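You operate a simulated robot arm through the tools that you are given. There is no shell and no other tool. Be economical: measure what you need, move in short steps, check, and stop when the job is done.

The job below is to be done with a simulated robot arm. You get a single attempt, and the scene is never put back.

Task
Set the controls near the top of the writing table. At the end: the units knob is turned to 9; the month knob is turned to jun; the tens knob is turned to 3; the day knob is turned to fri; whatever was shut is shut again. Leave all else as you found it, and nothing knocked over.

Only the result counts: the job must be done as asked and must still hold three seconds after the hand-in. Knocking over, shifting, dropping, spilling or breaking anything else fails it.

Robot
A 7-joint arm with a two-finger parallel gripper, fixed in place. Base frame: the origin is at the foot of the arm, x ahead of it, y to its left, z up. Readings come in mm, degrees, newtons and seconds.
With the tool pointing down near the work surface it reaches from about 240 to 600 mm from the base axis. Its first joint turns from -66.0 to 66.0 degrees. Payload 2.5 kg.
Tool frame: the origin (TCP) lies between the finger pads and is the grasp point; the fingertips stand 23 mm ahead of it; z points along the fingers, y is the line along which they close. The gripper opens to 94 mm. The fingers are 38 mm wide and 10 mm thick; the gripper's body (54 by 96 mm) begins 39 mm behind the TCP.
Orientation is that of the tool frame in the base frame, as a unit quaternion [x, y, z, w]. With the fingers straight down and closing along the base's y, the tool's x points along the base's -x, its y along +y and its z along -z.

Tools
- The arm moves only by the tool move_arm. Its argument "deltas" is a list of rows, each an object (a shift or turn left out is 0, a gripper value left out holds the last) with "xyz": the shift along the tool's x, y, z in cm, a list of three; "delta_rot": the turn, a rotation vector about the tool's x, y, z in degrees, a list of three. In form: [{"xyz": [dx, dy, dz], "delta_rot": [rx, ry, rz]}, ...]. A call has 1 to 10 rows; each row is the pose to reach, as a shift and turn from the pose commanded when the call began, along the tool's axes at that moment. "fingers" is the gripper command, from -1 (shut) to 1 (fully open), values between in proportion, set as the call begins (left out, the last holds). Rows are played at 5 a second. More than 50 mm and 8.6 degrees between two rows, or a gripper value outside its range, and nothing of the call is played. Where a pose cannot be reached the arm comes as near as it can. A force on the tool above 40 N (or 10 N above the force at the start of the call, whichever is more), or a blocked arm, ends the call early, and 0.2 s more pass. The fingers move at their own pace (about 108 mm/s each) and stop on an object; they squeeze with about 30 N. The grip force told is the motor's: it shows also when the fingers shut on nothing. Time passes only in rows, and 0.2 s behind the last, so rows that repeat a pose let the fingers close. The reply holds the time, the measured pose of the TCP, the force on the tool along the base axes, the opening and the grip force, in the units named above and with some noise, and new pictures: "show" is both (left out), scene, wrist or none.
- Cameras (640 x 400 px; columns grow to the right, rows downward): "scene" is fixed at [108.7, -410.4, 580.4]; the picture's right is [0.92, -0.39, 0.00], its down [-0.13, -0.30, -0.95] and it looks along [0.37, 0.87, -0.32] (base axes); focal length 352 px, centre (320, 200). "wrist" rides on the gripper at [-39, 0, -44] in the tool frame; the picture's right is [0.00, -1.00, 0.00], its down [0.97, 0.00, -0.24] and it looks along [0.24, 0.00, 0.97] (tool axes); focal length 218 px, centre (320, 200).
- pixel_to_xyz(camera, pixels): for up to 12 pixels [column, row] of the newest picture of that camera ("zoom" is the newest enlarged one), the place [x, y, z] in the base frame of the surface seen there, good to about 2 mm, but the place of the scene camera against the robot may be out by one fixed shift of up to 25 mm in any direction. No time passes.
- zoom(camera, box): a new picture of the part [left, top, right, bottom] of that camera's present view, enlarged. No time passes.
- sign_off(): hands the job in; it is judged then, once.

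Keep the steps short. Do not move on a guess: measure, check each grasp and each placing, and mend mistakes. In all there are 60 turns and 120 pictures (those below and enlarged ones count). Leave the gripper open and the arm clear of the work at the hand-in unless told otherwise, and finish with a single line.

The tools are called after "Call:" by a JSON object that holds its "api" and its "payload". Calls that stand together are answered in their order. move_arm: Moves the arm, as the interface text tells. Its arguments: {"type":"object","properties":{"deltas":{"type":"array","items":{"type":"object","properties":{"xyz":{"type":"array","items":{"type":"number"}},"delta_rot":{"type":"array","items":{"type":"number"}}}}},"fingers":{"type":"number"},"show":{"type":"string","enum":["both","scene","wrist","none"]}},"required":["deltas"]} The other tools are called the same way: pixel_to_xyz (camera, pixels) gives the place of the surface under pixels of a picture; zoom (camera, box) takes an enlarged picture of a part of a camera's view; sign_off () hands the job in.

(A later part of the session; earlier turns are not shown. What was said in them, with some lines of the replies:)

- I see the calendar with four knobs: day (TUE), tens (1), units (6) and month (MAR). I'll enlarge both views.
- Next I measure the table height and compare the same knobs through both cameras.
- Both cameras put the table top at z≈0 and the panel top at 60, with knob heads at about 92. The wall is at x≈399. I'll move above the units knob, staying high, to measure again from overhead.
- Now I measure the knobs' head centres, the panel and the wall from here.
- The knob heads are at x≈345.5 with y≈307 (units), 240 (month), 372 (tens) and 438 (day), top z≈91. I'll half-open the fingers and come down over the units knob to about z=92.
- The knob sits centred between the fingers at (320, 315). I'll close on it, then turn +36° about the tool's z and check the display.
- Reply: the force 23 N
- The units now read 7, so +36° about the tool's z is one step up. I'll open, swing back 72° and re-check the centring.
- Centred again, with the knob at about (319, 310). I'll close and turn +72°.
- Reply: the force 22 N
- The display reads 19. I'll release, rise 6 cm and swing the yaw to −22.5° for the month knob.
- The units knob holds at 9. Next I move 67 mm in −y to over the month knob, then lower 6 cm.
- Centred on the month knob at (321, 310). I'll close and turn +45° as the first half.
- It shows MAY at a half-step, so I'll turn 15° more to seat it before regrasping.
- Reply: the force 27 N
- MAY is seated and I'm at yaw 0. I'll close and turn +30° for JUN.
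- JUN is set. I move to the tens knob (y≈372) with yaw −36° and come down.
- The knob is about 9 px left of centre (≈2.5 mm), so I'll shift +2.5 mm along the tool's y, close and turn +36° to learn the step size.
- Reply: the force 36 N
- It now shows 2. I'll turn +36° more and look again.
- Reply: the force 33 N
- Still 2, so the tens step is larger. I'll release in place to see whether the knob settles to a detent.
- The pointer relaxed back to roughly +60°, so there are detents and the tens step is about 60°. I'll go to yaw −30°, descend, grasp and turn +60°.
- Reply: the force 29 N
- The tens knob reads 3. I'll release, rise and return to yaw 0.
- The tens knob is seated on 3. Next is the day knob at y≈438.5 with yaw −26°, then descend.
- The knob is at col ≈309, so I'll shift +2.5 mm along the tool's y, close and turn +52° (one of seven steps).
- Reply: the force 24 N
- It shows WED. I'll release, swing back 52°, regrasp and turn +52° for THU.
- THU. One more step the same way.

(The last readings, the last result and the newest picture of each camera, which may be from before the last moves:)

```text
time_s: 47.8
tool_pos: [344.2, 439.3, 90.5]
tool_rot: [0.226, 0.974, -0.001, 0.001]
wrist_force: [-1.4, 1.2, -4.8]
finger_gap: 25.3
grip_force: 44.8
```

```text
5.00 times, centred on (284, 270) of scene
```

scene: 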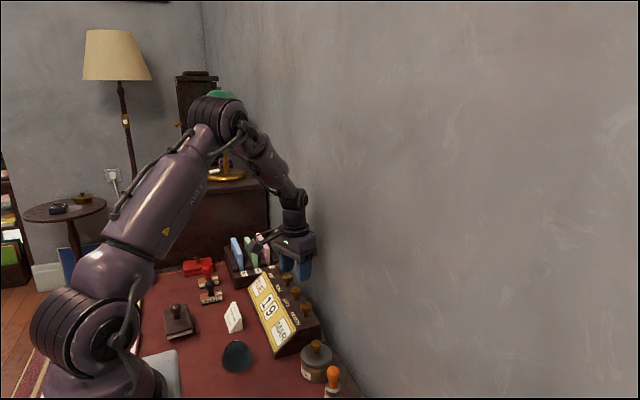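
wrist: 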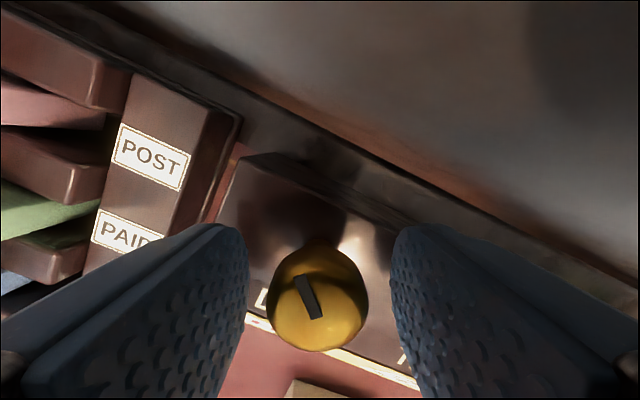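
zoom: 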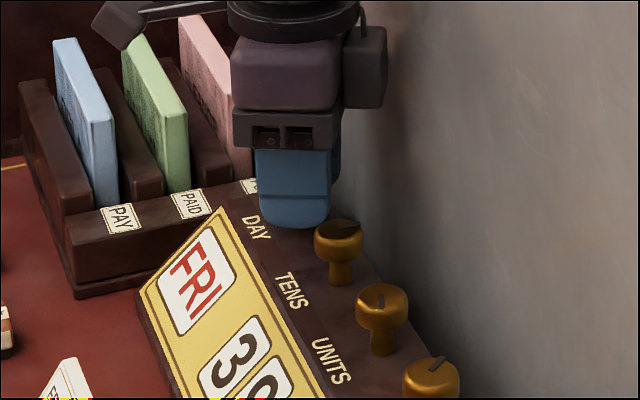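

FRI shows. I'll release, rise 15 cm, return the yaw, and open fully once clear.

Call:
{"api": "move_arm", "payload": {"deltas": [{"xyz": [0, 0, 0]}, {"xyz": [0, 0, -3]}, {"xyz": [0, 0, -6]}, {"xyz": [0, 0, -9], "delta_rot": [0, 0, -8]}, {"xyz": [0, 0, -12], "delta_rot": [0, 0, -16]}, {"xyz": [0, 0, -15], "delta_rot": [0, 0, -24]}, {"xyz": [0, 0, -15], "delta_rot": [0, 0, -26]}], "fingers": 0, "show": "none"}}

Call:
{"api": "move_arm", "payload": {"deltas": [{"xyz": [0.8, -4, -1]}, {"xyz": [1.6, -8, -2]}, {"xyz": [2.4, -12, -4]}, {"xyz": [3, -16, -6]}, {"xyz": [3, -19, -8]}, {"xyz": [3, -19, -8]}], "fingers": 1}}

Call:
{"api": "zoom", "payload": {"camera": "scene", "box": [200, 235, 360, 335]}}

Call:
{"api": "zoom", "payload": {"camera": "wrist", "box": [120, 130, 440, 330]}}

```text
time_s: 49.4
tool_pos: [343.9, 441.4, 241.5]
tool_rot: [-0.001, 1.0, 0.001, -0.001]
wrist_force: [-0.2, 1.4, -0.2]
finger_gap: 47.4
grip_force: 0.0
```

```text
time_s: 50.8
tool_pos: [314.5, 248.9, 321.5]
tool_rot: [0.0, 1.0, 0.0, 0.0]
wrist_force: [-0.4, 0.1, 0.1]
finger_gap: 94.0
grip_force: 0.1
```

scene: 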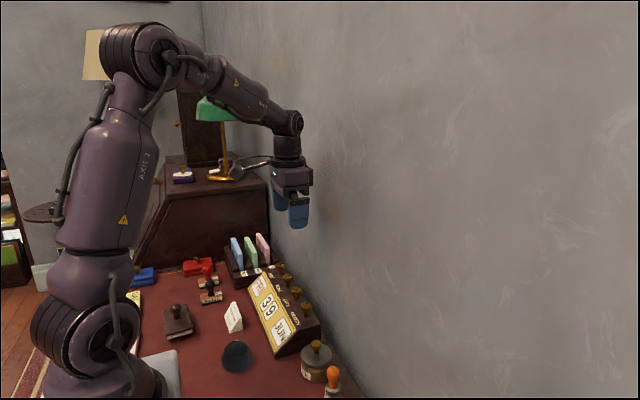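
wrist: 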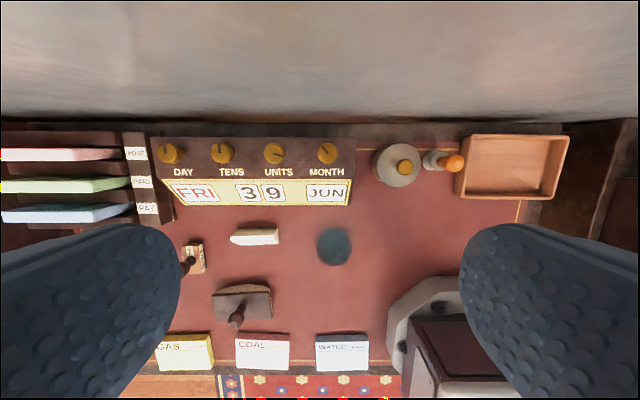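

```text
4.00 times, centred on (280, 285) of scene
```

zoom: 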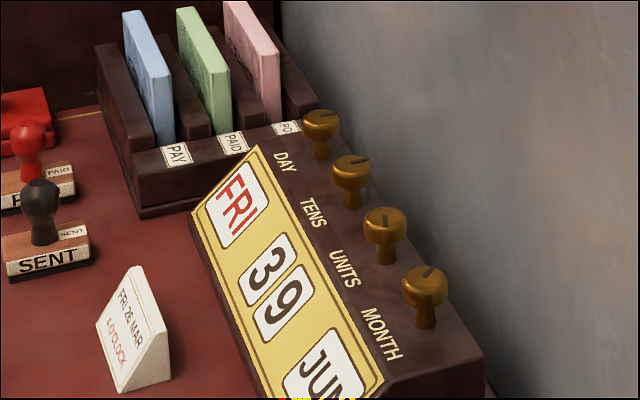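

```text
2.00 times, centred on (280, 230) of wrist
```

zoom: 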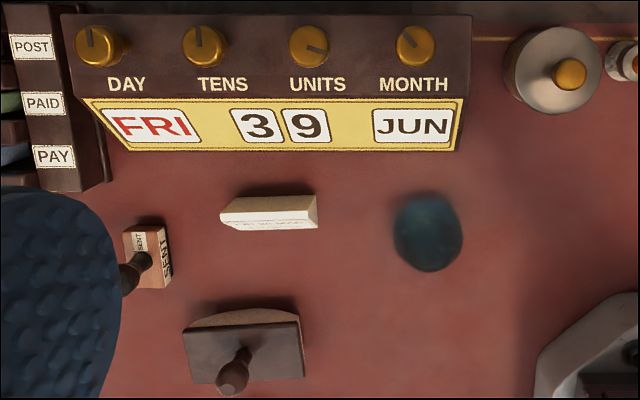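

The display reads FRI 3 9 JUN. Nothing else has moved, the arm is clear and the gripper is open, so I'm handing in.

Call:
{"api": "sign_off", "payload": {}}

```text
The job is handed in.
```

The calendar now reads FRI, 3, 9, JUN as asked; nothing had to be opened, nothing else was disturbed, and the job is handed in.
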